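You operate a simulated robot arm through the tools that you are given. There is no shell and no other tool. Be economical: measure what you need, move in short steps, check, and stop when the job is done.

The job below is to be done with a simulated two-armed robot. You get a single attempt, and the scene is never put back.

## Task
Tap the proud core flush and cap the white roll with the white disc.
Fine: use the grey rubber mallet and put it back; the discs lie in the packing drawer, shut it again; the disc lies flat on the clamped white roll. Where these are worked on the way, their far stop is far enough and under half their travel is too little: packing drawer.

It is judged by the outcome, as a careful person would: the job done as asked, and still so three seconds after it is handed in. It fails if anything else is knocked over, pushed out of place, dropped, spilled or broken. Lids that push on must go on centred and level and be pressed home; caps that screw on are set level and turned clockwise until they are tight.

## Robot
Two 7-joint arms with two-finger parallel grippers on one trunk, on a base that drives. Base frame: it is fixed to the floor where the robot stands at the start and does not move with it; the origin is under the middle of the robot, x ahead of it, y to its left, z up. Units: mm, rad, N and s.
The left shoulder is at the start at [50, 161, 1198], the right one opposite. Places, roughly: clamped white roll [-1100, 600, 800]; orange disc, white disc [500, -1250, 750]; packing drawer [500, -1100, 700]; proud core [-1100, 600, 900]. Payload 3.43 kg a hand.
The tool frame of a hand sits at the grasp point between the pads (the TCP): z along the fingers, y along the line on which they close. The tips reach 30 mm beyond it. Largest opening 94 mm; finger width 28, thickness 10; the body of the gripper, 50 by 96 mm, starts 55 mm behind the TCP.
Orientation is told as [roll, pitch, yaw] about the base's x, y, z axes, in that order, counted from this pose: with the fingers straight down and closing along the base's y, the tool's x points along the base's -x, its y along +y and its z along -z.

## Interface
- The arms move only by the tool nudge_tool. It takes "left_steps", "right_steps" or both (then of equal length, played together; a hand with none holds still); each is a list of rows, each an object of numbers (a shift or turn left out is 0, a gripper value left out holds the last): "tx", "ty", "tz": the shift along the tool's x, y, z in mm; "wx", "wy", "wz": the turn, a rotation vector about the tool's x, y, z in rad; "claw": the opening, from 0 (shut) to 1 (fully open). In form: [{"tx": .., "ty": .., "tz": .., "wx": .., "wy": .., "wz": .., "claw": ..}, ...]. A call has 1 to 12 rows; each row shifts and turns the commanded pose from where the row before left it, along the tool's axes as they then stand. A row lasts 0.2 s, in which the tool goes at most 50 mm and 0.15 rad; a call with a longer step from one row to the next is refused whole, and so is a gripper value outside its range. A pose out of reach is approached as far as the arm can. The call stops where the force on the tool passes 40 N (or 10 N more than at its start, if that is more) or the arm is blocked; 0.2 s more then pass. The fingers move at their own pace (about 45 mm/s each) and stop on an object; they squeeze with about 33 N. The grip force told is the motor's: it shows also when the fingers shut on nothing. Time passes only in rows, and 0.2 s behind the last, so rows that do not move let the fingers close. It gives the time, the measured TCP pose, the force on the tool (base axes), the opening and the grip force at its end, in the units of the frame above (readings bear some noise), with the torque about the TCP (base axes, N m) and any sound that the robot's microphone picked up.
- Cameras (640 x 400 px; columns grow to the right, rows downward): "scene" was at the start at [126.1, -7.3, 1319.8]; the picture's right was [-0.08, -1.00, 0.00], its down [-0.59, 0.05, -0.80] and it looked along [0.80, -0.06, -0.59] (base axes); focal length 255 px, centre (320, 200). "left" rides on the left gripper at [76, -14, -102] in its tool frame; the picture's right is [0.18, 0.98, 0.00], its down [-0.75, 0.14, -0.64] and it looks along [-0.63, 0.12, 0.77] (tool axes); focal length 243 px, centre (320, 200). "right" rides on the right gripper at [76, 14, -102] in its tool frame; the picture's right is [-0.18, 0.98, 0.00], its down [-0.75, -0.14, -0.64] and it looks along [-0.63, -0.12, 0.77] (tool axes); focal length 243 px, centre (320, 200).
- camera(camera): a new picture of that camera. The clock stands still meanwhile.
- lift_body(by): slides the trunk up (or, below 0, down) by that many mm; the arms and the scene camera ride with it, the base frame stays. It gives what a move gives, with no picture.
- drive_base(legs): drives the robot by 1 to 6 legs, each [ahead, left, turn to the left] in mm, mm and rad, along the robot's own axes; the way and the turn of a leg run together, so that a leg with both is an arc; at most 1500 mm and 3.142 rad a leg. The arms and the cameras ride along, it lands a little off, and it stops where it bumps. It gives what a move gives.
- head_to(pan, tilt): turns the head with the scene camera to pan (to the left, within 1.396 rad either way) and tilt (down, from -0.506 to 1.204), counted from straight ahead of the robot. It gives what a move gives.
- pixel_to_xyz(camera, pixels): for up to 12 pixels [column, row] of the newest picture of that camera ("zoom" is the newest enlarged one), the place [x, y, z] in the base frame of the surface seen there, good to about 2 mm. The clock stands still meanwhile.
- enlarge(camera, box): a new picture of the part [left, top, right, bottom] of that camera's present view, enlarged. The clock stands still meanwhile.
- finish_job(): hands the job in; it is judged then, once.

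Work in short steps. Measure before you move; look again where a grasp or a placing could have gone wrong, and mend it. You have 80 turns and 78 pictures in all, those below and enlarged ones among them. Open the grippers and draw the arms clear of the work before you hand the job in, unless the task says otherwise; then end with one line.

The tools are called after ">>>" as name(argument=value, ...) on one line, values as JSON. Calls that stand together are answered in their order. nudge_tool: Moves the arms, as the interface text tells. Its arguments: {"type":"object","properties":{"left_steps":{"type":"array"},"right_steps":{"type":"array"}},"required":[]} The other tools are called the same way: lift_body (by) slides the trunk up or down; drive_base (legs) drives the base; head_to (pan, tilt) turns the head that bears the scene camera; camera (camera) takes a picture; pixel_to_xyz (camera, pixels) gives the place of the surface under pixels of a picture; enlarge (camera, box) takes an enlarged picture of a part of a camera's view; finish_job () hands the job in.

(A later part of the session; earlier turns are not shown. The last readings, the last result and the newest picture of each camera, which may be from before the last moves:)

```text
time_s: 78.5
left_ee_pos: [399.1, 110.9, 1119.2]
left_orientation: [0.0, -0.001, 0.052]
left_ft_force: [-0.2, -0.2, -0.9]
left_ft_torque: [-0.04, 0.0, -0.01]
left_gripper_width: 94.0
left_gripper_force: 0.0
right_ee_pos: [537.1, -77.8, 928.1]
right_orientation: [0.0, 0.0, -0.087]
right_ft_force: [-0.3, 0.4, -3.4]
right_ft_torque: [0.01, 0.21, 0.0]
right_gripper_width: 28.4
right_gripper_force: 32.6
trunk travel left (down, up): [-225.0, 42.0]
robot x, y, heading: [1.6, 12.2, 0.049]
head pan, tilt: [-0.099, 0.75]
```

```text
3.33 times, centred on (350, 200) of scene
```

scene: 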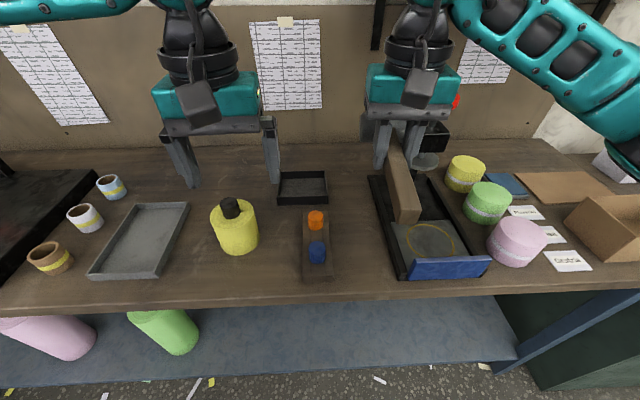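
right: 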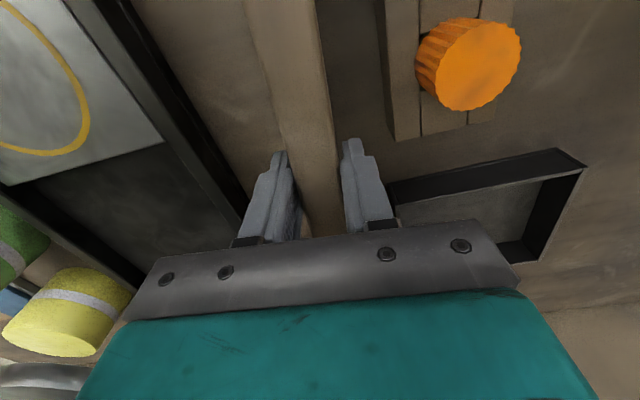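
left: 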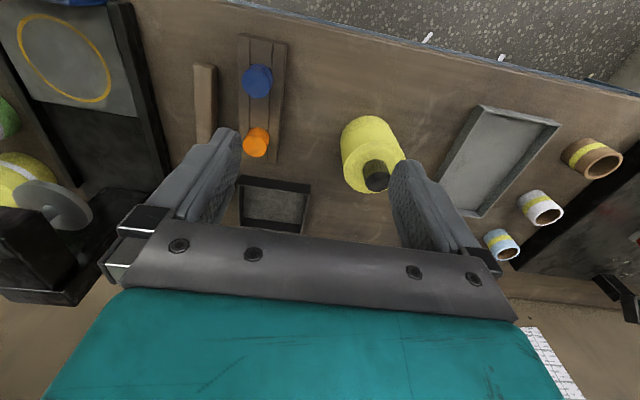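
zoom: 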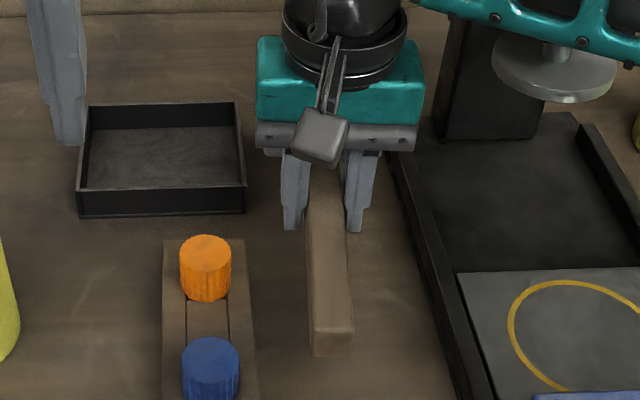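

Position matches. Lower the last 45 mm gently, open, and rise.

>>> nudge_tool(right_steps=[{"tz": 18}, {"tz": 14}, {"tz": 7}, {"tz": 4}, {}, {"claw": 0.5}, {}, {}, {"tz": -10}, {"tz": -30}, {"tz": -40}, {"tz": -40}])

>>> nudge_tool(right_steps=[{"tz": -40}, {"tz": -40}, {"tx": 40}, {"tx": 40}, {"ty": -40}, {"ty": -40}, {"ty": -40}])

>>> camera(camera="scene")

```text
time_s: 81.1
left_ee_pos: [399.6, 110.4, 1118.8]
left_orientation: [-0.001, -0.002, 0.053]
left_ft_force: [0.2, -0.5, -0.6]
left_ft_torque: [-0.05, -0.01, 0.0]
left_gripper_width: 94.0
left_gripper_force: 0.0
right_ee_pos: [535.3, -77.6, 1006.2]
right_orientation: [-0.001, -0.002, -0.088]
right_ft_force: [0.4, -0.1, 0.2]
right_ft_torque: [0.03, 0.01, 0.01]
right_gripper_width: 46.7
right_gripper_force: 0.0
trunk travel left (down, up): [-225.0, 42.0]
robot x, y, heading: [0.4, 12.4, 0.055]
head pan, tilt: [-0.099, 0.75]
```

```text
time_s: 82.7
left_ee_pos: [397.7, 110.5, 1118.3]
left_orientation: [-0.002, -0.001, 0.05]
left_ft_force: [0.7, -0.8, 0.0]
left_ft_torque: [0.01, 0.01, 0.01]
left_gripper_width: 94.0
left_gripper_force: 0.1
right_ee_pos: [444.3, -186.5, 1084.5]
right_orientation: [0.001, 0.0, -0.087]
right_ft_force: [-0.6, 0.3, -0.3]
right_ft_torque: [0.02, 0.03, -0.01]
right_gripper_width: 47.4
right_gripper_force: 0.1
trunk travel left (down, up): [-225.0, 42.0]
robot x, y, heading: [1.7, 13.7, 0.05]
head pan, tilt: [-0.099, 0.75]
```

```text
48 pictures are left
```

scene: 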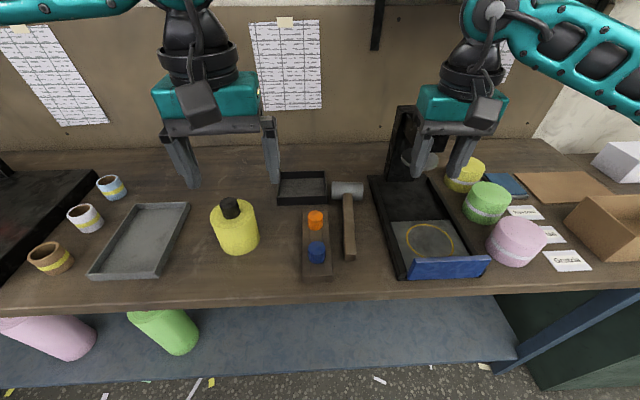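

Mallet is back. Now check free floor to the right before driving toward the drawer.

>>> head_to(pan=-1.396, tilt=0.6)

>>> camera(camera="scene")

```text
time_s: 84.2
left_ee_pos: [398.1, 111.2, 1119.1]
left_orientation: [0.0, 0.0, 0.052]
left_ft_force: [0.9, 0.7, -0.1]
left_ft_torque: [0.02, 0.0, -0.02]
left_gripper_width: 93.7
left_gripper_force: 0.1
right_ee_pos: [443.9, -185.2, 1085.2]
right_orientation: [-0.001, 0.0, -0.088]
right_ft_force: [0.2, 0.7, 0.9]
right_ft_torque: [-0.02, 0.01, 0.01]
right_gripper_width: 47.5
right_gripper_force: 0.1
trunk travel left (down, up): [-225.0, 42.0]
robot x, y, heading: [0.7, 12.1, 0.052]
head pan, tilt: [-1.396, 0.6]
```

```text
47 pictures are left
```

scene: 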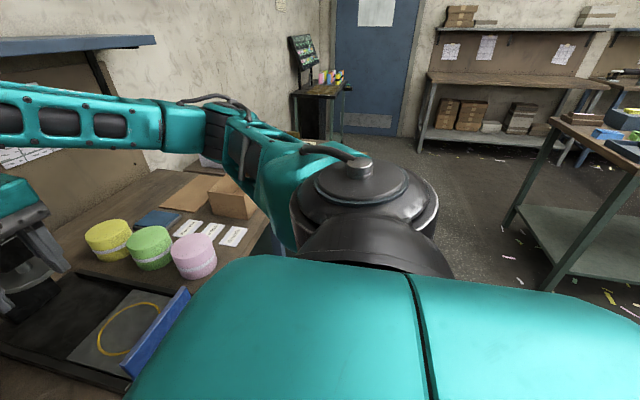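

>>> pixel_to_xyz(camera="scene", pixels=[[515, 220], [545, 285], [610, 150], [500, 215], [545, 205], [320, 90], [460, 200], [275, 225], [590, 240]])

```text
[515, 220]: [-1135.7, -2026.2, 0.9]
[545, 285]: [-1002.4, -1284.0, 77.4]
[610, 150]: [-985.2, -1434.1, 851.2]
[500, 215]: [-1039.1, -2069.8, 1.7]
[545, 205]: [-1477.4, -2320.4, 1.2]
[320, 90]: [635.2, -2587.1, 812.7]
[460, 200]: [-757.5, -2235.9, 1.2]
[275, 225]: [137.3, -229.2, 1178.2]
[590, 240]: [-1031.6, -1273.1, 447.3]
```

Floor is free to the right (other bench at x<-985). Back 200, square up, strafe right 900.

>>> drive_base(legs=[[-200, 0, -0.052], [0, -950, 0]])

>>> head_to(pan=-0.15, tilt=0.6)

>>> camera(camera="scene")

```text
time_s: 90.3
left_ee_pos: [208.0, -843.1, 1119.2]
left_orientation: [0.0, -0.002, 0.024]
left_ft_force: [-1.1, -0.3, 1.0]
left_ft_torque: [0.0, 0.02, 0.0]
left_gripper_width: 94.3
left_gripper_force: 0.0
right_ee_pos: [245.3, -1141.5, 1085.6]
right_orientation: [0.0, 0.0, -0.119]
right_ft_force: [-0.2, -0.2, 0.3]
right_ft_torque: [-0.01, 0.0, -0.04]
right_gripper_width: 47.0
right_gripper_force: 0.0
trunk travel left (down, up): [-225.0, 42.0]
robot x, y, heading: [-196.0, -928.3, 0.02]
head pan, tilt: [-1.396, 0.6]
```

```text
time_s: 91.7
left_ee_pos: [208.5, -844.0, 1118.2]
left_orientation: [0.0, -0.003, 0.022]
left_ft_force: [0.2, 0.7, 0.4]
left_ft_torque: [0.01, 0.01, 0.02]
left_gripper_width: 94.1
left_gripper_force: 0.0
right_ee_pos: [244.1, -1142.1, 1086.4]
right_orientation: [0.001, 0.0, -0.118]
right_ft_force: [-0.1, 0.4, -0.7]
right_ft_torque: [-0.01, 0.01, 0.01]
right_gripper_width: 47.1
right_gripper_force: 0.0
trunk travel left (down, up): [-225.0, 42.0]
robot x, y, heading: [-194.2, -931.7, 0.026]
head pan, tilt: [-0.15, 0.6]
```

```text
46 pictures are left
```

scene: 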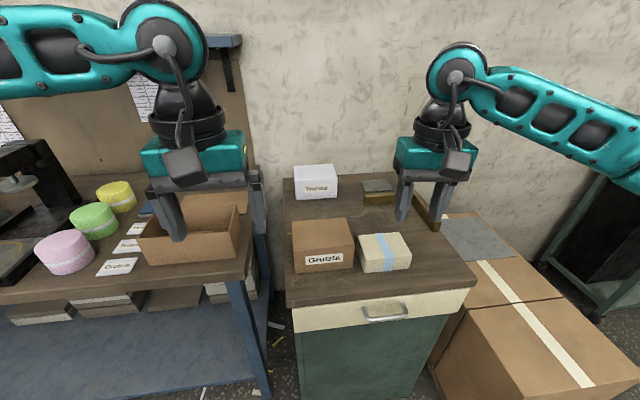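

Found the packing drawer: cream front with a handle at about (385,314). Measure it.

>>> enlarge(camera="scene", box=[280, 270, 480, 395])

>>> pixel_to_xyz(camera="scene", pixels=[[385, 318], [364, 312], [408, 310], [385, 311], [300, 318], [455, 300], [340, 318], [385, 280], [380, 298], [470, 285], [370, 330], [320, 240]])

```text
3.20 times, centred on (380, 332) of scene
```

zoom: 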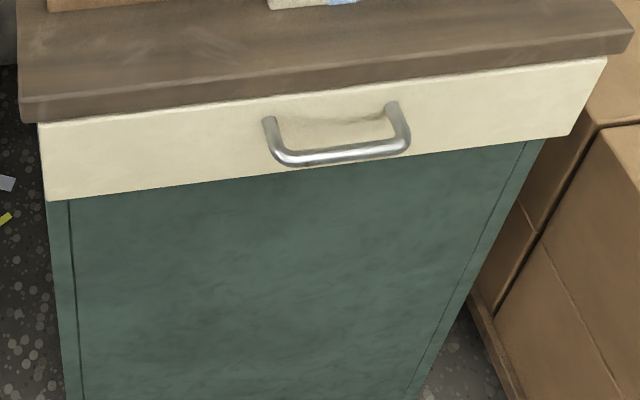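

```text
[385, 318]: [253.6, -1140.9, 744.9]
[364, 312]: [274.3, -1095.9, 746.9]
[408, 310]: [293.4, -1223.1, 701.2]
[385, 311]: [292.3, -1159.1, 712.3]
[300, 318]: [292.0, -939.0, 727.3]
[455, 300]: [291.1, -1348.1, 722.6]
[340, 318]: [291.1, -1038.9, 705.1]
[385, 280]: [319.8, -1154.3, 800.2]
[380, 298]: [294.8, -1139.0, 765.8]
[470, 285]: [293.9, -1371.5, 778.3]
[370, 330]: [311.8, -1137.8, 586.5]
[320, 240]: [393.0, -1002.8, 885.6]
```

Drawer front at x≈292, handle bar at (253, -1140, 745), counter top 800. I'll back up a little, then turn the right hand 90° so the fingers close along x, to straddle the bar from above.

>>> drive_base(legs=[[-60, 0, -0.025]])

>>> nudge_tool(right_steps=[{"wz": -0.14, "claw": 0.6}, {"wz": -0.14}, {"wz": -0.14}, {"wz": -0.14}, {"wz": -0.14}, {"wz": -0.14}, {"wz": -0.14}, {"wz": -0.14}, {"wz": -0.14}, {"wz": -0.14}, {"wz": -0.14}, {"wz": -0.14}])

>>> camera(camera="scene")

```text
time_s: 92.7
left_ee_pos: [149.6, -854.6, 1119.4]
left_orientation: [0.0, -0.001, -0.003]
left_ft_force: [-0.5, 0.7, -1.2]
left_ft_torque: [0.03, 0.03, 0.01]
left_gripper_width: 94.0
left_gripper_force: 0.0
right_ee_pos: [177.8, -1153.7, 1085.8]
right_orientation: [-0.001, -0.001, -0.144]
right_ft_force: [-0.9, 0.2, -0.1]
right_ft_torque: [0.03, -0.01, 0.02]
right_gripper_width: 47.2
right_gripper_force: 0.0
trunk travel left (down, up): [-225.0, 42.0]
robot x, y, heading: [-252.0, -928.7, -0.002]
head pan, tilt: [-0.15, 0.6]
```

```text
time_s: 95.3
left_ee_pos: [149.2, -853.3, 1118.8]
left_orientation: [0.0, -0.001, -0.002]
left_ft_force: [0.0, -0.2, 0.5]
left_ft_torque: [-0.02, 0.03, 0.01]
left_gripper_width: 93.8
left_gripper_force: 0.1
right_ee_pos: [179.8, -1152.3, 1085.8]
right_orientation: [0.0, 0.0, 0.838]
right_ft_force: [0.3, 0.1, 0.2]
right_ft_torque: [-0.02, 0.0, 0.0]
right_gripper_width: 56.3
right_gripper_force: 0.1
right hand out of reach, approached as far as the arm can: row 8, 9, 10, 11, 12
trunk travel left (down, up): [-225.0, 42.0]
robot x, y, heading: [-247.5, -931.0, -0.006]
head pan, tilt: [-0.15, 0.6]
```

```text
44 pictures are left
```

scene: 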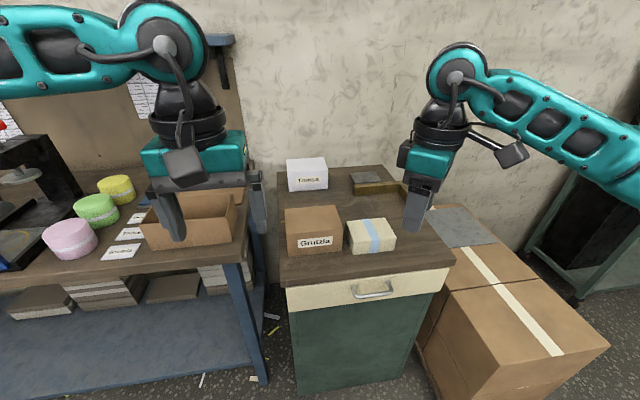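

Limit at yaw 0.84 that way; turn the other way to about -1.57.

>>> nudge_tool(right_steps=[{"wz": 0.148}, {"wz": 0.148}, {"wz": 0.148}, {"wz": 0.148}, {"wz": 0.148}, {"wz": 0.148}, {"wz": 0.148}, {"wz": 0.148}, {"wz": 0.148}, {"wz": 0.148}, {"wz": 0.148}, {"wz": 0.148}])

```text
time_s: 97.9
left_ee_pos: [150.5, -853.9, 1119.5]
left_orientation: [-0.001, -0.001, -0.002]
left_ft_force: [0.3, -1.2, -0.3]
left_ft_torque: [-0.04, 0.01, 0.01]
left_gripper_width: 94.1
left_gripper_force: 0.0
right_ee_pos: [179.7, -1152.1, 1086.0]
right_orientation: [0.0, 0.0, -0.942]
right_ft_force: [-0.3, -0.1, -0.3]
right_ft_torque: [-0.01, 0.02, -0.03]
right_gripper_width: 56.2
right_gripper_force: 0.1
trunk travel left (down, up): [-225.0, 42.0]
robot x, y, heading: [-252.7, -928.1, -0.001]
head pan, tilt: [-0.15, 0.6]
```

Finish the turn to -1.57 and measure the bar more precisely.

>>> nudge_tool(right_steps=[{"wz": 0.1257, "claw": 0.47}, {"wz": 0.1257}, {"wz": 0.1257}, {"wz": 0.1257}, {"wz": 0.1257}, {}])

>>> enlarge(camera="scene", box=[320, 260, 424, 325])

>>> pixel_to_xyz(camera="zoom", pixels=[[320, 220], [340, 215], [360, 215], [300, 225], [220, 185], [460, 160], [235, 215], [440, 190], [320, 210], [330, 200], [320, 150], [320, 110]])

```text
time_s: 99.3
left_ee_pos: [151.2, -853.6, 1118.7]
left_orientation: [0.0, 0.0, -0.001]
left_ft_force: [-0.2, -0.5, 0.3]
left_ft_torque: [0.02, 0.02, -0.01]
left_gripper_width: 94.2
left_gripper_force: 0.1
right_ee_pos: [179.6, -1153.4, 1085.0]
right_orientation: [0.0, -0.001, -1.571]
right_ft_force: [-0.7, -0.1, 0.1]
right_ft_torque: [-0.03, 0.0, 0.0]
right_gripper_width: 44.0
right_gripper_force: 0.1
trunk travel left (down, up): [-225.0, 42.0]
robot x, y, heading: [-249.9, -930.0, -0.004]
head pan, tilt: [-0.15, 0.6]
```

```text
6.15 times, centred on (372, 292) of scene
```

zoom: 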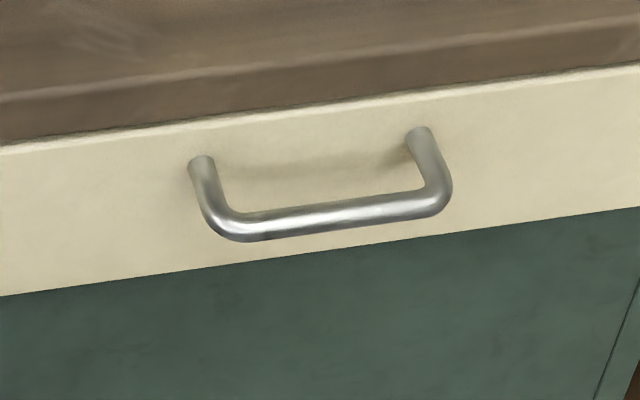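

```text
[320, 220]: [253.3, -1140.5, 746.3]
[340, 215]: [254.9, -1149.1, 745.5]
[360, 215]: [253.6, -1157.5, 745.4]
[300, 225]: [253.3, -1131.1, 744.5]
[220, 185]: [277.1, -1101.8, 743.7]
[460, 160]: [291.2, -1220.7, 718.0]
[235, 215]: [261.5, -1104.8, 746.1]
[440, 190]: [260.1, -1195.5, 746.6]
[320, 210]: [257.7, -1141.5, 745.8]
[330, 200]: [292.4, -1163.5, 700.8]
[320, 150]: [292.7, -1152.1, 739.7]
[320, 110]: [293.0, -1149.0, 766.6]
```

Bar centre ≈(258,-1148,743). Go above it with a narrower opening and descend to z≈840 first.

>>> nudge_tool(right_steps=[{"ty": 40, "tx": 5, "claw": 0.38}, {"ty": 37.5}, {"tz": 45}, {"tz": 45}, {"tz": 45}, {"tz": 45}, {"tz": 45}, {"tz": 20}, {}])

>>> enlarge(camera="scene", box=[290, 220, 450, 320])

>>> camera(camera="right")

```text
time_s: 101.3
left_ee_pos: [149.8, -853.7, 1117.8]
left_orientation: [0.0, 0.001, -0.002]
left_ft_force: [0.2, 0.9, -0.6]
left_ft_torque: [0.04, 0.02, 0.0]
left_gripper_width: 94.0
left_gripper_force: 0.0
right_ee_pos: [254.8, -1149.7, 841.1]
right_orientation: [-0.001, 0.001, -1.568]
right_ft_force: [0.1, -1.1, 0.8]
right_ft_torque: [-0.01, 0.02, 0.02]
right_gripper_width: 35.3
right_gripper_force: 0.0
trunk travel left (down, up): [-225.0, 42.0]
robot x, y, heading: [-251.7, -933.1, -0.003]
head pan, tilt: [-0.15, 0.6]
```

```text
4.00 times, centred on (370, 270) of scene
```

zoom: 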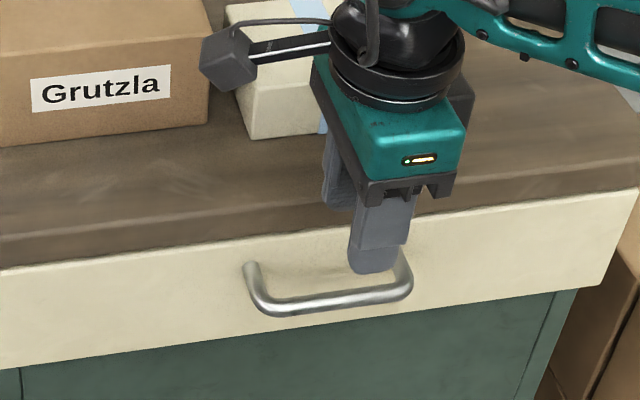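

```text
41 pictures are left
```

right: 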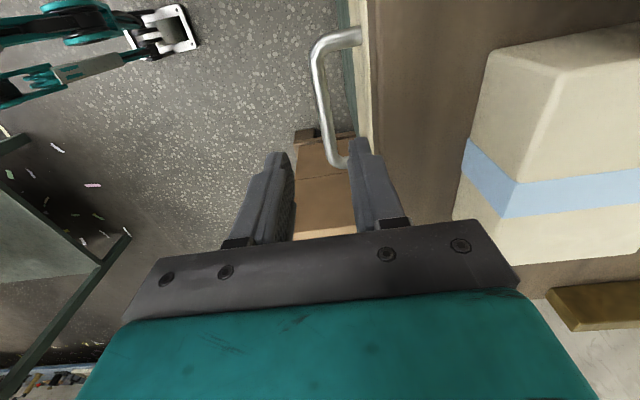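

Aligned over the bar. Descend to z≈757 carefully, then close.

>>> nudge_tool(right_steps=[{"tz": 25, "ty": 1.5}, {"tz": 20}, {"tz": 20}, {"tz": 12}, {"tz": 7}, {}, {"claw": 0}, {}, {}, {}])

>>> enlarge(camera="scene", box=[290, 220, 450, 320])

```text
time_s: 103.5
left_ee_pos: [151.6, -854.3, 1119.0]
left_orientation: [0.001, 0.0, -0.002]
left_ft_force: [-0.3, -0.6, 0.3]
left_ft_torque: [0.0, 0.01, 0.02]
left_gripper_width: 93.9
left_gripper_force: 0.0
right_ee_pos: [258.8, -1149.4, 756.8]
right_orientation: [0.001, -0.001, -1.571]
right_ft_force: [-0.3, 0.3, -0.8]
right_ft_torque: [-0.27, 0.04, -1.34]
right_gripper_width: 11.7
right_gripper_force: 45.5
trunk travel left (down, up): [-225.0, 42.0]
robot x, y, heading: [-251.5, -930.9, -0.001]
head pan, tilt: [-0.15, 0.6]
```

```text
4.00 times, centred on (370, 270) of scene
```

zoom: 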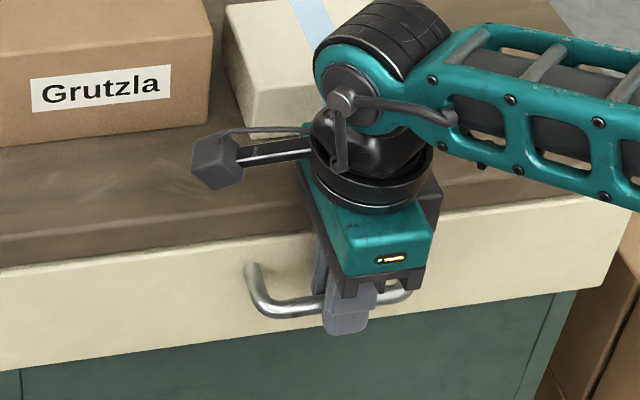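

Bar gripped (11.7 mm). Pull toward the robot.

>>> nudge_tool(right_steps=[{"ty": -10}, {"ty": -20}, {"ty": -22}, {"ty": -22}, {"ty": -22}, {"ty": -22}, {"ty": -22}, {"ty": -22}, {"ty": -22}, {"ty": -22}, {"ty": -22}, {"ty": -22}])

>>> camera(camera="scene")

```text
time_s: 106.1
left_ee_pos: [149.2, -854.3, 1119.2]
left_orientation: [0.0, 0.001, -0.002]
left_ft_force: [-0.6, 0.2, -0.5]
left_ft_torque: [0.02, 0.01, -0.01]
left_gripper_width: 93.8
left_gripper_force: 0.0
right_ee_pos: [5.6, -1148.7, 755.8]
right_orientation: [-0.003, 0.0, -1.567]
right_ft_force: [-2.1, -7.4, 17.8]
right_ft_torque: [0.27, -0.04, -1.25]
right_gripper_width: 11.8
right_gripper_force: 45.1
trunk travel left (down, up): [-225.0, 42.0]
robot x, y, heading: [-255.3, -932.9, -0.002]
head pan, tilt: [-0.15, 0.6]
```

```text
39 pictures are left
```

scene: 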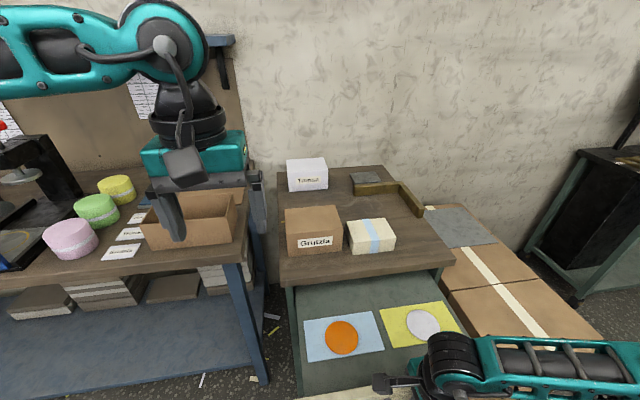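

Drawer is open 250 mm; the white disc is visible at (423,325) on yellow card. Pull on gently to find the far stop.

>>> nudge_tool(right_steps=[{"ty": -15}, {"ty": -15}, {"ty": -15}, {"ty": -15}])

>>> enlarge(camera="scene", box=[280, 260, 500, 398])

```text
time_s: 107.2
left_ee_pos: [150.6, -853.7, 1118.8]
left_orientation: [0.001, -0.001, -0.003]
left_ft_force: [-0.6, 0.1, -0.5]
left_ft_torque: [0.02, -0.03, -0.02]
left_gripper_width: 94.0
left_gripper_force: 0.0
right_ee_pos: [-40.4, -1147.9, 755.0]
right_orientation: [0.026, -0.001, -1.575]
right_ft_force: [10.5, 5.4, -26.1]
right_ft_torque: [0.18, -0.21, -1.18]
right_gripper_width: 11.7
right_gripper_force: 45.0
trunk travel left (down, up): [-225.0, 42.0]
robot x, y, heading: [-255.1, -930.1, -0.002]
head pan, tilt: [-0.15, 0.6]
stopped in row 4 (right hand): the force on the tool passed its limit (the readings are from after the stop); the commanded pose is now the measured one
```

```text
2.90 times, centred on (390, 329) of scene
```

zoom: 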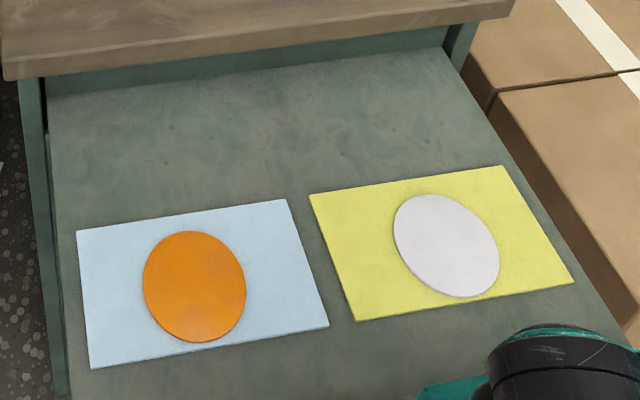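

Far stop reached at 300 mm. Measure the discs and drawer floor; release the handle.

>>> pixel_to_xyz(camera="zoom", pixels=[[446, 246], [394, 240], [498, 248], [425, 196], [465, 295], [440, 310], [540, 240], [350, 230], [470, 170], [194, 285], [570, 275]])

>>> nudge_tool(right_steps=[{"claw": 0.35}, {}, {}, {"tz": -20}, {"tz": -40}, {"tz": -40}, {"tz": -40}, {"tz": -40}, {"tz": -40}, {}])

>>> enlarge(camera="scene", box=[280, 260, 500, 398])

```text
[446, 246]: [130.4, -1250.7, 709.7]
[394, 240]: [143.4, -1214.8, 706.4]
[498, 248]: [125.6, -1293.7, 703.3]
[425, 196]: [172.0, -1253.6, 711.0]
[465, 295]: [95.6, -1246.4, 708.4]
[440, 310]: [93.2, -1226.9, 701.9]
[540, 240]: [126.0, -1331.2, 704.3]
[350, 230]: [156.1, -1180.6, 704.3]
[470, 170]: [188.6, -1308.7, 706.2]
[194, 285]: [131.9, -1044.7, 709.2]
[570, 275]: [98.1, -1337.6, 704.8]
```

```text
time_s: 109.4
left_ee_pos: [151.4, -853.7, 1118.6]
left_orientation: [-0.002, -0.003, -0.002]
left_ft_force: [-0.4, 1.3, -0.6]
left_ft_torque: [-0.01, 0.01, 0.01]
left_gripper_width: 93.9
left_gripper_force: 0.1
right_ee_pos: [15.4, -1145.4, 941.4]
right_orientation: [0.019, 0.001, -1.568]
right_ft_force: [0.7, -0.4, 0.1]
right_ft_torque: [0.04, -0.01, 0.02]
right_gripper_width: 33.1
right_gripper_force: 0.0
right hand out of reach, approached as far as the arm can: row 6, 7, 8, 9
trunk travel left (down, up): [-225.0, 42.0]
robot x, y, heading: [-251.0, -929.3, -0.004]
head pan, tilt: [-0.15, 0.6]
```

```text
2.90 times, centred on (390, 329) of scene
```

zoom: 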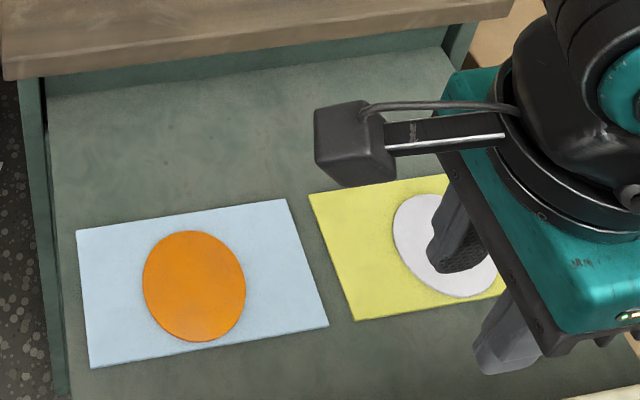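

White disc centre ≈(134,-1253), top z 710, Ø≈80. Move the hand forward and turn it back to yaw 0.

>>> nudge_tool(right_steps=[{"ty": 40, "claw": 1}, {"ty": 40}, {"ty": 39, "wz": -0.1428}, {"wz": -0.1428}, {"wz": -0.1428}, {"wz": -0.1428}, {"wz": -0.1428}, {"wz": -0.1428}, {"wz": -0.1428}, {"wz": -0.1428}, {"wz": -0.1428}, {"wz": -0.1428}])

```text
time_s: 112.0
left_ee_pos: [151.2, -853.6, 1119.6]
left_orientation: [0.001, -0.002, -0.002]
left_ft_force: [0.5, -0.5, 0.5]
left_ft_torque: [0.02, 0.01, -0.03]
left_gripper_width: 94.0
left_gripper_force: 0.0
right_ee_pos: [136.6, -1145.7, 944.2]
right_orientation: [0.004, -0.021, -0.137]
right_ft_force: [-0.8, -0.1, 0.0]
right_ft_torque: [-0.02, 0.01, 0.05]
right_gripper_width: 94.0
right_gripper_force: 0.1
trunk travel left (down, up): [-225.0, 42.0]
robot x, y, heading: [-253.6, -931.5, -0.003]
head pan, tilt: [-0.15, 0.6]
```

Level the hand, finish the yaw, move over the disc and descend to z≈800.

>>> nudge_tool(right_steps=[{"wz": -0.137}, {"wy": 0.021}, {"ty": -40}, {"ty": -40}, {"ty": -27.3, "tx": 2.6}, {"tz": 40}, {"tz": 40}, {"tz": 40}, {"tz": 24}, {}])

>>> camera(camera="right")

>>> enlarge(camera="scene", box=[300, 240, 500, 365])

```text
time_s: 114.2
left_ee_pos: [151.1, -853.9, 1119.2]
left_orientation: [0.0, -0.001, -0.004]
left_ft_force: [0.0, 0.5, -1.0]
left_ft_torque: [-0.01, 0.0, 0.0]
left_gripper_width: 94.1
left_gripper_force: 0.0
right_ee_pos: [132.3, -1253.2, 796.3]
right_orientation: [0.0, 0.0, -0.003]
right_ft_force: [0.0, 0.4, -0.2]
right_ft_torque: [0.0, 0.03, -0.03]
right_gripper_width: 94.3
right_gripper_force: 0.1
trunk travel left (down, up): [-225.0, 42.0]
robot x, y, heading: [-249.4, -931.2, 0.001]
head pan, tilt: [-0.15, 0.6]
```

```text
36 pictures are left
```

right: 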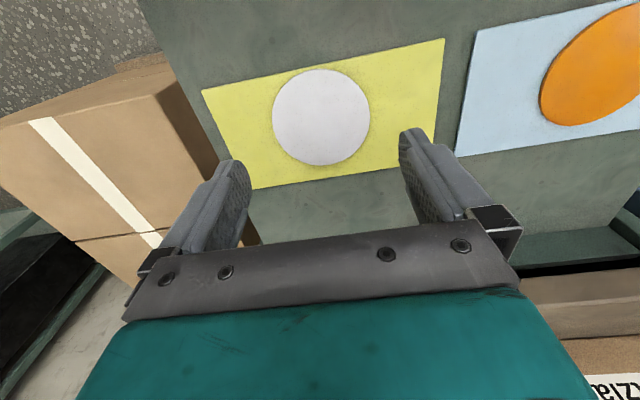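

```text
3.20 times, centred on (400, 302) of scene
```

zoom: 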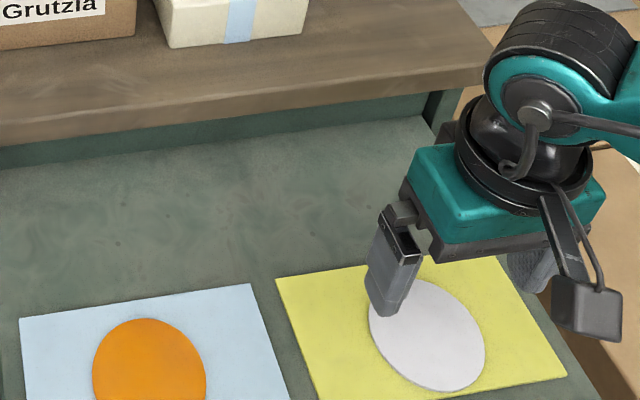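

Measure the disc with the hand camera.

>>> pixel_to_xyz(camera="right", pixels=[[320, 117], [275, 117], [367, 117], [320, 71], [320, 162], [300, 75], [340, 160], [420, 110], [230, 110], [250, 170]])

```text
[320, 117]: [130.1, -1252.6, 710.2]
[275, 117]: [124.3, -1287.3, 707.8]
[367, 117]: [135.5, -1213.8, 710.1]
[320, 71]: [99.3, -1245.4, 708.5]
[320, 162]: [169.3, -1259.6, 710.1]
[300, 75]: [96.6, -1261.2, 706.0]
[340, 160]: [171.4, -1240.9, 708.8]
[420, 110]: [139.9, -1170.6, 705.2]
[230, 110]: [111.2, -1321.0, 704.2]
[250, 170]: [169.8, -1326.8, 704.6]
```

Disc centre (134,-1251.5). Descend so tips are ~1 mm above the card (TCP 736) and close.

>>> nudge_tool(right_steps=[{"tx": -1.7, "ty": 1.7, "tz": 25}, {"tz": 20}, {"tz": 12}, {"tz": 3.5}, {}, {"claw": 0.5}, {}, {"claw": 0}, {}, {}, {}])

>>> camera(camera="right")

```text
time_s: 116.6
left_ee_pos: [151.3, -854.4, 1118.2]
left_orientation: [0.0, -0.001, -0.003]
left_ft_force: [-0.4, -0.4, -0.3]
left_ft_torque: [-0.01, 0.0, -0.01]
left_gripper_width: 93.9
left_gripper_force: 0.0
right_ee_pos: [136.1, -1249.9, 738.9]
right_orientation: [-0.001, -0.001, -0.005]
right_ft_force: [-0.2, 0.3, 0.7]
right_ft_torque: [0.02, 0.0, -0.02]
right_gripper_width: 0.0
right_gripper_force: 25.2
trunk travel left (down, up): [-225.0, 42.0]
robot x, y, heading: [-247.5, -925.1, 0.0]
head pan, tilt: [-0.15, 0.6]
```

```text
34 pictures are left
```

right: 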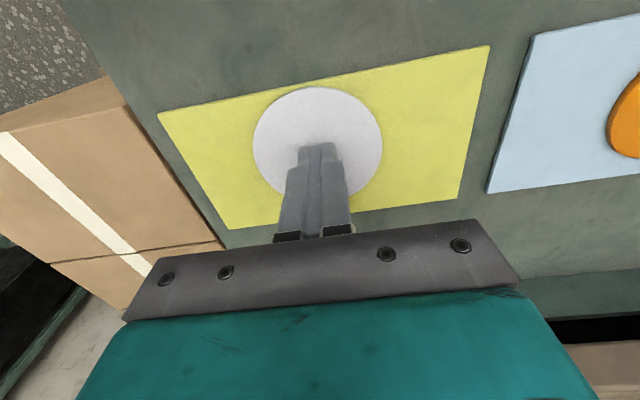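

Tips were ~3 mm too high and passed over the disc. Raise, open fully and measure again.

>>> nudge_tool(right_steps=[{"tz": -20}, {"claw": 1}, {}, {}, {}, {}, {}])

>>> camera(camera="right")

>>> pixel_to_xyz(camera="right", pixels=[[316, 140], [260, 140], [375, 140], [316, 90], [310, 185], [280, 105], [355, 105], [430, 130], [270, 165], [360, 165]])

```text
time_s: 118.2
left_ee_pos: [151.6, -853.4, 1118.4]
left_orientation: [0.0, 0.002, -0.002]
left_ft_force: [0.7, -0.6, -0.9]
left_ft_torque: [-0.02, 0.01, 0.02]
left_gripper_width: 93.9
left_gripper_force: 0.0
right_ee_pos: [136.8, -1250.4, 758.7]
right_orientation: [-0.001, -0.001, -0.005]
right_ft_force: [-1.1, 0.4, 0.1]
right_ft_torque: [0.03, 0.03, 0.02]
right_gripper_width: 94.2
right_gripper_force: 0.1
trunk travel left (down, up): [-225.0, 42.0]
robot x, y, heading: [-254.2, -930.7, 0.0]
head pan, tilt: [-0.15, 0.6]
```

```text
33 pictures are left
```

right: 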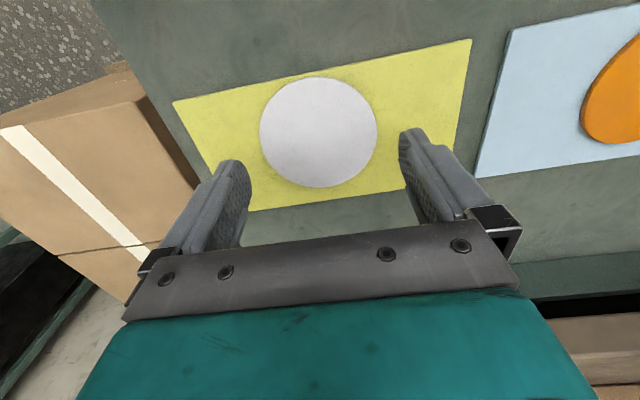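

```text
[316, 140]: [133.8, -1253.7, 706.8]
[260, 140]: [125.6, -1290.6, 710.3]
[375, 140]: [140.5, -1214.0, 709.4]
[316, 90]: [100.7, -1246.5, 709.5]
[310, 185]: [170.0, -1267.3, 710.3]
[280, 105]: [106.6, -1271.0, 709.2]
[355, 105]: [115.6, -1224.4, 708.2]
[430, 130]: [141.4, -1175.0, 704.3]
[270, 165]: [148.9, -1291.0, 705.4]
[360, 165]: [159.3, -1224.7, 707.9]
```

Disc unmoved, centre ≈(133.5,-1252.5). Descend carefully and check the height before closing.

>>> nudge_tool(right_steps=[{"tx": 3, "ty": -2}, {"tz": 12}, {"tz": 8}, {"tz": 4}, {}, {}])

```text
time_s: 119.6
left_ee_pos: [151.0, -852.1, 1119.5]
left_orientation: [0.0, -0.002, -0.002]
left_ft_force: [0.0, -0.2, 0.0]
left_ft_torque: [0.04, -0.03, 0.0]
left_gripper_width: 94.1
left_gripper_force: 0.0
right_ee_pos: [133.2, -1251.7, 734.8]
right_orientation: [0.0, 0.0, -0.006]
right_ft_force: [0.7, 0.2, 0.3]
right_ft_torque: [0.02, 0.0, 0.04]
right_gripper_width: 94.0
right_gripper_force: 0.0
trunk travel left (down, up): [-225.0, 42.0]
robot x, y, heading: [-252.4, -927.5, -0.003]
head pan, tilt: [-0.15, 0.6]
```

Tips at ≈705, level with the disc. Close.

>>> nudge_tool(right_steps=[{"claw": 0.8}, {"claw": 0.6}, {}, {}, {}])

```text
time_s: 120.8
left_ee_pos: [151.2, -853.2, 1118.7]
left_orientation: [0.001, -0.001, -0.002]
left_ft_force: [0.4, 0.1, -0.1]
left_ft_torque: [0.02, 0.01, 0.0]
left_gripper_width: 94.1
left_gripper_force: 0.1
right_ee_pos: [132.0, -1252.0, 734.6]
right_orientation: [-0.003, -0.001, -0.003]
right_ft_force: [-1.3, -0.5, 0.1]
right_ft_torque: [0.0, 0.01, -0.01]
right_gripper_width: 77.7
right_gripper_force: 32.9
trunk travel left (down, up): [-225.0, 42.0]
robot x, y, heading: [-253.0, -929.9, -0.005]
head pan, tilt: [-0.15, 0.6]
```

Gripped at 77.7 mm. Lift slowly.

>>> nudge_tool(right_steps=[{"tz": -2}, {"tz": -4}, {"tz": -8}, {"tz": -12}, {"tz": -15}, {"tz": -20}, {"tz": -20}, {"tz": -20}, {"tz": -20}, {"tz": -20}, {"tz": -15}, {}])

>>> camera(camera="right")

>>> camera(camera="scene")

```text
time_s: 123.4
left_ee_pos: [150.5, -854.1, 1119.1]
left_orientation: [0.001, 0.0, 0.0]
left_ft_force: [-0.7, 0.2, -0.6]
left_ft_torque: [-0.01, -0.01, -0.02]
left_gripper_width: 93.9
left_gripper_force: 0.1
right_ee_pos: [133.3, -1250.4, 890.9]
right_orientation: [0.0, 0.002, -0.006]
right_ft_force: [-0.3, 0.3, -0.2]
right_ft_torque: [-0.04, 0.01, 0.0]
right_gripper_width: 77.7
right_gripper_force: 32.5
trunk travel left (down, up): [-225.0, 42.0]
robot x, y, heading: [-249.6, -931.3, -0.004]
head pan, tilt: [-0.15, 0.6]
```

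```text
32 pictures are left
```

right: 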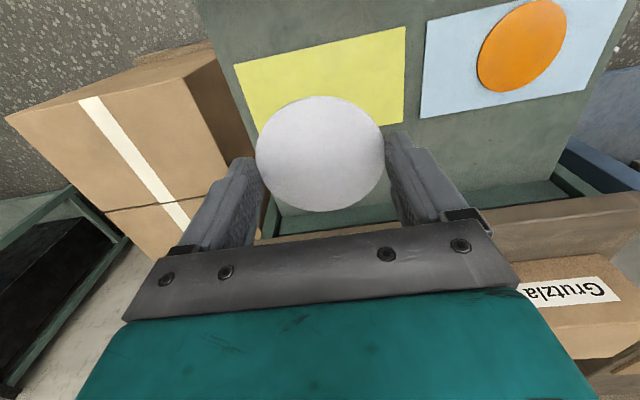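

```text
31 pictures are left
```

scene: 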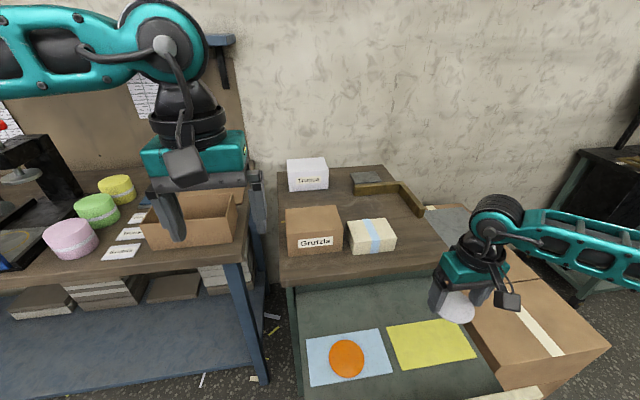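

White disc held level. Raise it, and check box heights to the right before shifting the base so the left hand can shut the drawer.

>>> pixel_to_xyz(camera="scene", pixels=[[540, 350], [460, 230], [580, 340], [315, 225], [370, 220], [365, 250], [315, 255], [500, 395]])

>>> nudge_tool(right_steps=[{"tz": -25}, {"tz": -30}, {"tz": -30}, {"tz": -25}, {}], left_steps=[{"claw": 0}, {}, {}, {}, {}])

>>> drive_base(legs=[[-100, 0, 0], [0, -130, 0]])

>>> camera(camera="scene")

```text
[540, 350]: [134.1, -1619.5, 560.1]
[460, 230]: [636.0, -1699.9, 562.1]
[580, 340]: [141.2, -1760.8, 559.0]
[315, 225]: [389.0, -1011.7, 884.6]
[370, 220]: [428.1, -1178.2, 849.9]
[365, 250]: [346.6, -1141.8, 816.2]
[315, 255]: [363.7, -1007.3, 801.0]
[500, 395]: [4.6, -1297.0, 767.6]
```

```text
time_s: 124.6
left_ee_pos: [151.6, -853.3, 1118.3]
left_orientation: [-0.001, -0.001, 0.0]
left_ft_force: [0.7, 0.9, -0.1]
left_ft_torque: [0.01, -0.03, -0.01]
left_gripper_width: 0.0
left_gripper_force: 10.3
right_ee_pos: [134.1, -1253.6, 1000.4]
right_orientation: [0.0, 0.0, -0.003]
right_ft_force: [-0.3, 0.2, -1.3]
right_ft_torque: [0.01, 0.01, 0.0]
right_gripper_width: 77.9
right_gripper_force: 33.3
trunk travel left (down, up): [-225.0, 42.0]
robot x, y, heading: [-249.8, -927.8, 0.0]
head pan, tilt: [-0.15, 0.6]
```

```text
time_s: 126.6
left_ee_pos: [51.5, -984.5, 1118.2]
left_orientation: [0.001, 0.001, 0.004]
left_ft_force: [0.6, 0.0, 0.5]
left_ft_torque: [0.03, 0.0, 0.03]
left_gripper_width: 0.1
left_gripper_force: 32.8
right_ee_pos: [35.1, -1384.1, 999.6]
right_orientation: [0.001, 0.001, 0.001]
right_ft_force: [0.1, -0.4, -0.2]
right_ft_torque: [0.04, 0.01, -0.01]
right_gripper_width: 77.5
right_gripper_force: 32.8
trunk travel left (down, up): [-225.0, 42.0]
robot x, y, heading: [-350.2, -1060.5, -0.002]
head pan, tilt: [-0.15, 0.6]
```

```text
30 pictures are left
```

scene: 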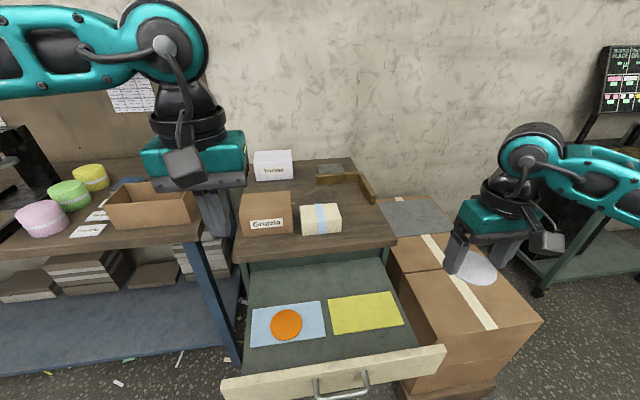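

Move the closed left hand in front of the drawer front at y≈-1055 and lower it to z≈760.

>>> nudge_tool(left_steps=[{"tx": 42, "ty": -24}, {"tx": 42, "ty": -24}, {"tx": 40, "ty": -22}, {"tz": 45}, {"tz": 45}, {"tz": 45}, {"tz": 45}, {"tz": 45}, {"tz": 45}, {"tz": 45}, {"tz": 43}])

>>> camera(camera="scene")

```text
time_s: 129.0
left_ee_pos: [-69.4, -1054.8, 760.4]
left_orientation: [-0.002, -0.001, 0.002]
left_ft_force: [-0.5, -0.2, 0.3]
left_ft_torque: [-0.01, 0.0, -0.02]
left_gripper_width: 0.0
left_gripper_force: 33.2
right_ee_pos: [34.8, -1383.0, 1000.3]
right_orientation: [-0.001, 0.0, 0.0]
right_ft_force: [0.5, 1.2, -0.5]
right_ft_torque: [0.0, 0.02, 0.01]
right_gripper_width: 77.8
right_gripper_force: 33.0
trunk travel left (down, up): [-225.0, 42.0]
robot x, y, heading: [-349.5, -1062.4, -0.005]
head pan, tilt: [-0.15, 0.6]
```

```text
29 pictures are left
```

scene: 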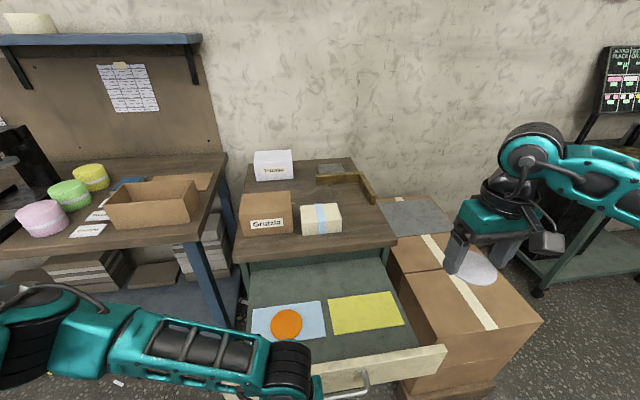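

Hand is in front of the drawer. Push forward.

>>> nudge_tool(left_steps=[{"tx": -25}, {"tx": -12}, {"tx": -12}, {"tx": -18}, {"tx": -20}, {"tx": -20}, {"tx": -20}, {"tx": -20}, {"tx": -20}, {"tx": -20}])

>>> camera(camera="scene")

```text
time_s: 131.2
left_ee_pos: [117.2, -1053.0, 759.2]
left_orientation: [-0.001, -0.003, 0.001]
left_ft_force: [-0.3, 0.2, -0.3]
left_ft_torque: [0.01, -0.01, 0.0]
left_gripper_width: 0.0
left_gripper_force: 32.4
right_ee_pos: [37.4, -1382.7, 999.9]
right_orientation: [0.0, 0.0, 0.0]
right_ft_force: [-0.6, -0.4, 0.2]
right_ft_torque: [0.0, -0.02, -0.02]
right_gripper_width: 77.5
right_gripper_force: 33.3
trunk travel left (down, up): [-225.0, 42.0]
robot x, y, heading: [-348.4, -1061.4, -0.0]
head pan, tilt: [-0.15, 0.6]
```

```text
28 pictures are left
```

scene: 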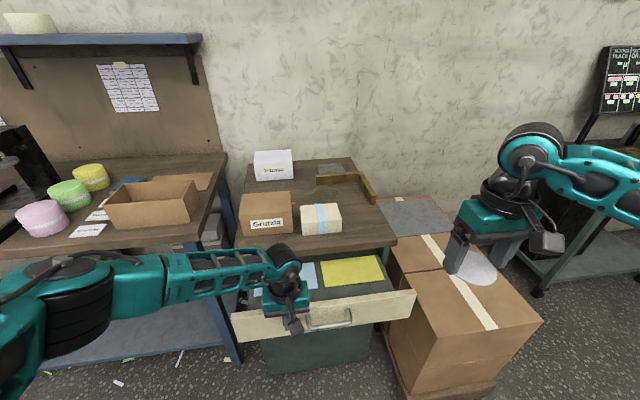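

Works well. Before driving forward check the left forearm's clearance to the bench.

>>> pixel_to_xyz(camera="scene", pixels=[[80, 258], [150, 258], [200, 255], [250, 252], [290, 250], [200, 240], [100, 255], [30, 275]])

```text
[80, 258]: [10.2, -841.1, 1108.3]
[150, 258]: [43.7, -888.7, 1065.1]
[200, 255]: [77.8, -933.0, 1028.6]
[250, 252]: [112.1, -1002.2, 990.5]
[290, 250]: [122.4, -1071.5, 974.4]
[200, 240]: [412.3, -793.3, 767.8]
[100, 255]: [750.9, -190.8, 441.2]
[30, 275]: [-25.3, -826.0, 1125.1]
```

Forearm is high and clear. Drive forward 130 to push on, then finish with the arm until it meets the stop.

>>> drive_base(legs=[[130, 0, 0]])

>>> nudge_tool(left_steps=[{"tx": -10}, {"tx": -10}, {"tx": -8}, {"tx": -6}, {"tx": -6}, {"tx": -5}, {"tx": -5}])

>>> camera(camera="scene")

```text
time_s: 132.5
left_ee_pos: [240.6, -1054.3, 759.1]
left_orientation: [0.0, 0.0, 0.001]
left_ft_force: [1.3, 0.5, -0.8]
left_ft_torque: [-0.01, 0.03, 0.0]
left_gripper_width: 0.0
left_gripper_force: 33.2
right_ee_pos: [162.8, -1385.1, 999.5]
right_orientation: [0.001, 0.0, -0.003]
right_ft_force: [1.6, -0.4, -0.9]
right_ft_torque: [-0.02, 0.01, 0.01]
right_gripper_width: 77.8
right_gripper_force: 33.1
trunk travel left (down, up): [-225.0, 42.0]
robot x, y, heading: [-225.2, -1058.2, -0.004]
head pan, tilt: [-0.15, 0.6]
```

```text
time_s: 133.9
left_ee_pos: [277.0, -1055.5, 756.6]
left_orientation: [0.004, 0.019, -0.005]
left_ft_force: [-11.5, 1.3, 3.9]
left_ft_torque: [0.03, -0.56, 0.12]
left_gripper_width: 0.0
left_gripper_force: 33.6
right_ee_pos: [160.8, -1383.7, 1000.5]
right_orientation: [-0.001, 0.0, -0.002]
right_ft_force: [-0.2, -0.5, -0.3]
right_ft_torque: [-0.02, 0.02, -0.01]
right_gripper_width: 77.5
right_gripper_force: 33.5
trunk travel left (down, up): [-225.0, 42.0]
robot x, y, heading: [-222.2, -1062.1, -0.008]
head pan, tilt: [-0.15, 0.6]
stopped in row 7 (left hand): the force on the tool passed its limit (the readings are from after the stop); the commanded pose is now the measured one
```

```text
27 pictures are left
```

scene: 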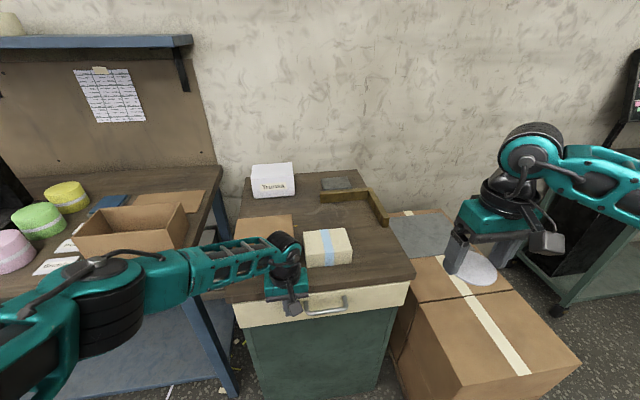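

Drawer is against its stop. Withdraw the left hand and raise it.

>>> nudge_tool(left_steps=[{"tx": 30}, {"tx": 30}, {"tz": -45}, {"tz": -45}, {"tz": -45}, {"tz": -45}, {"tz": -45}, {"tz": -45}, {"tz": -45}, {"tz": -40, "ty": 20}, {"ty": 40}, {"ty": 30}])

>>> drive_base(legs=[[-150, 0, 0]])

>>> camera(camera="scene")

```text
time_s: 136.5
left_ee_pos: [223.0, -963.9, 1112.6]
left_orientation: [0.001, 0.014, -0.003]
left_ft_force: [0.1, 0.0, 0.6]
left_ft_torque: [-0.03, 0.0, -0.01]
left_gripper_width: 0.2
left_gripper_force: 32.8
right_ee_pos: [160.3, -1382.7, 1000.3]
right_orientation: [0.0, 0.0, -0.002]
right_ft_force: [0.2, 0.0, -0.5]
right_ft_torque: [0.01, 0.02, -0.03]
right_gripper_width: 77.4
right_gripper_force: 32.9
trunk travel left (down, up): [-225.0, 42.0]
robot x, y, heading: [-224.7, -1064.8, 0.002]
head pan, tilt: [-0.15, 0.6]
```

```text
time_s: 137.9
left_ee_pos: [73.7, -963.6, 1113.4]
left_orientation: [0.002, 0.014, 0.001]
left_ft_force: [-0.2, 0.8, 0.6]
left_ft_torque: [0.02, -0.03, 0.01]
left_gripper_width: 0.0
left_gripper_force: 32.6
right_ee_pos: [11.1, -1382.3, 1000.4]
right_orientation: [0.0, -0.001, -0.003]
right_ft_force: [-0.6, 0.3, -0.9]
right_ft_torque: [0.0, -0.02, -0.02]
right_gripper_width: 77.5
right_gripper_force: 32.6
trunk travel left (down, up): [-225.0, 42.0]
robot x, y, heading: [-373.9, -1064.7, -0.001]
head pan, tilt: [-0.15, 0.6]
```

```text
26 pictures are left
```

scene: 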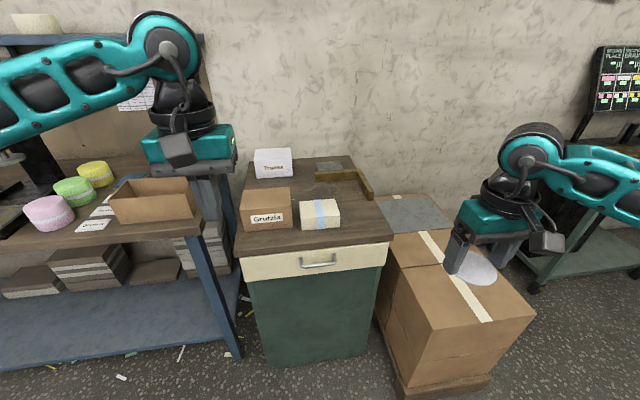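

Drawer is shut, the disc still held level. Drive back toward the roll: strafe left, turn about, strafe right.

>>> drive_base(legs=[[0, 1065, 0], [74, 0, 0], [0, 0, 1.57], [0, 0, 1.57]])

>>> head_to(pan=-0.3, tilt=0.6)

```text
time_s: 151.6
left_ee_pos: [-747.6, -87.7, 1111.6]
left_orientation: [0.002, 0.014, 3.125]
left_ft_force: [0.3, -0.1, -0.3]
left_ft_torque: [-0.01, -0.04, 0.01]
left_gripper_width: 0.2
left_gripper_force: 33.5
right_ee_pos: [-679.0, 330.9, 1001.1]
right_orientation: [-0.001, -0.001, 3.126]
right_ft_force: [-0.8, 0.8, -0.6]
right_ft_torque: [0.0, -0.01, 0.01]
right_gripper_width: 78.0
right_gripper_force: 32.9
trunk travel left (down, up): [-225.0, 42.0]
robot x, y, heading: [-297.9, 2.3, 3.125]
head pan, tilt: [-0.15, 0.6]
```

```text
time_s: 152.3
left_ee_pos: [-747.2, -87.1, 1112.8]
left_orientation: [0.0, 0.015, 3.125]
left_ft_force: [0.3, 0.4, 0.4]
left_ft_torque: [-0.02, -0.02, 0.01]
left_gripper_width: 0.0
left_gripper_force: 33.1
right_ee_pos: [-679.1, 332.0, 1000.2]
right_orientation: [0.0, 0.0, 3.126]
right_ft_force: [0.1, 0.9, -0.4]
right_ft_torque: [0.0, 0.01, -0.02]
right_gripper_width: 77.6
right_gripper_force: 33.1
trunk travel left (down, up): [-225.0, 42.0]
robot x, y, heading: [-294.6, 4.5, 3.128]
head pan, tilt: [-0.3, 0.6]
```

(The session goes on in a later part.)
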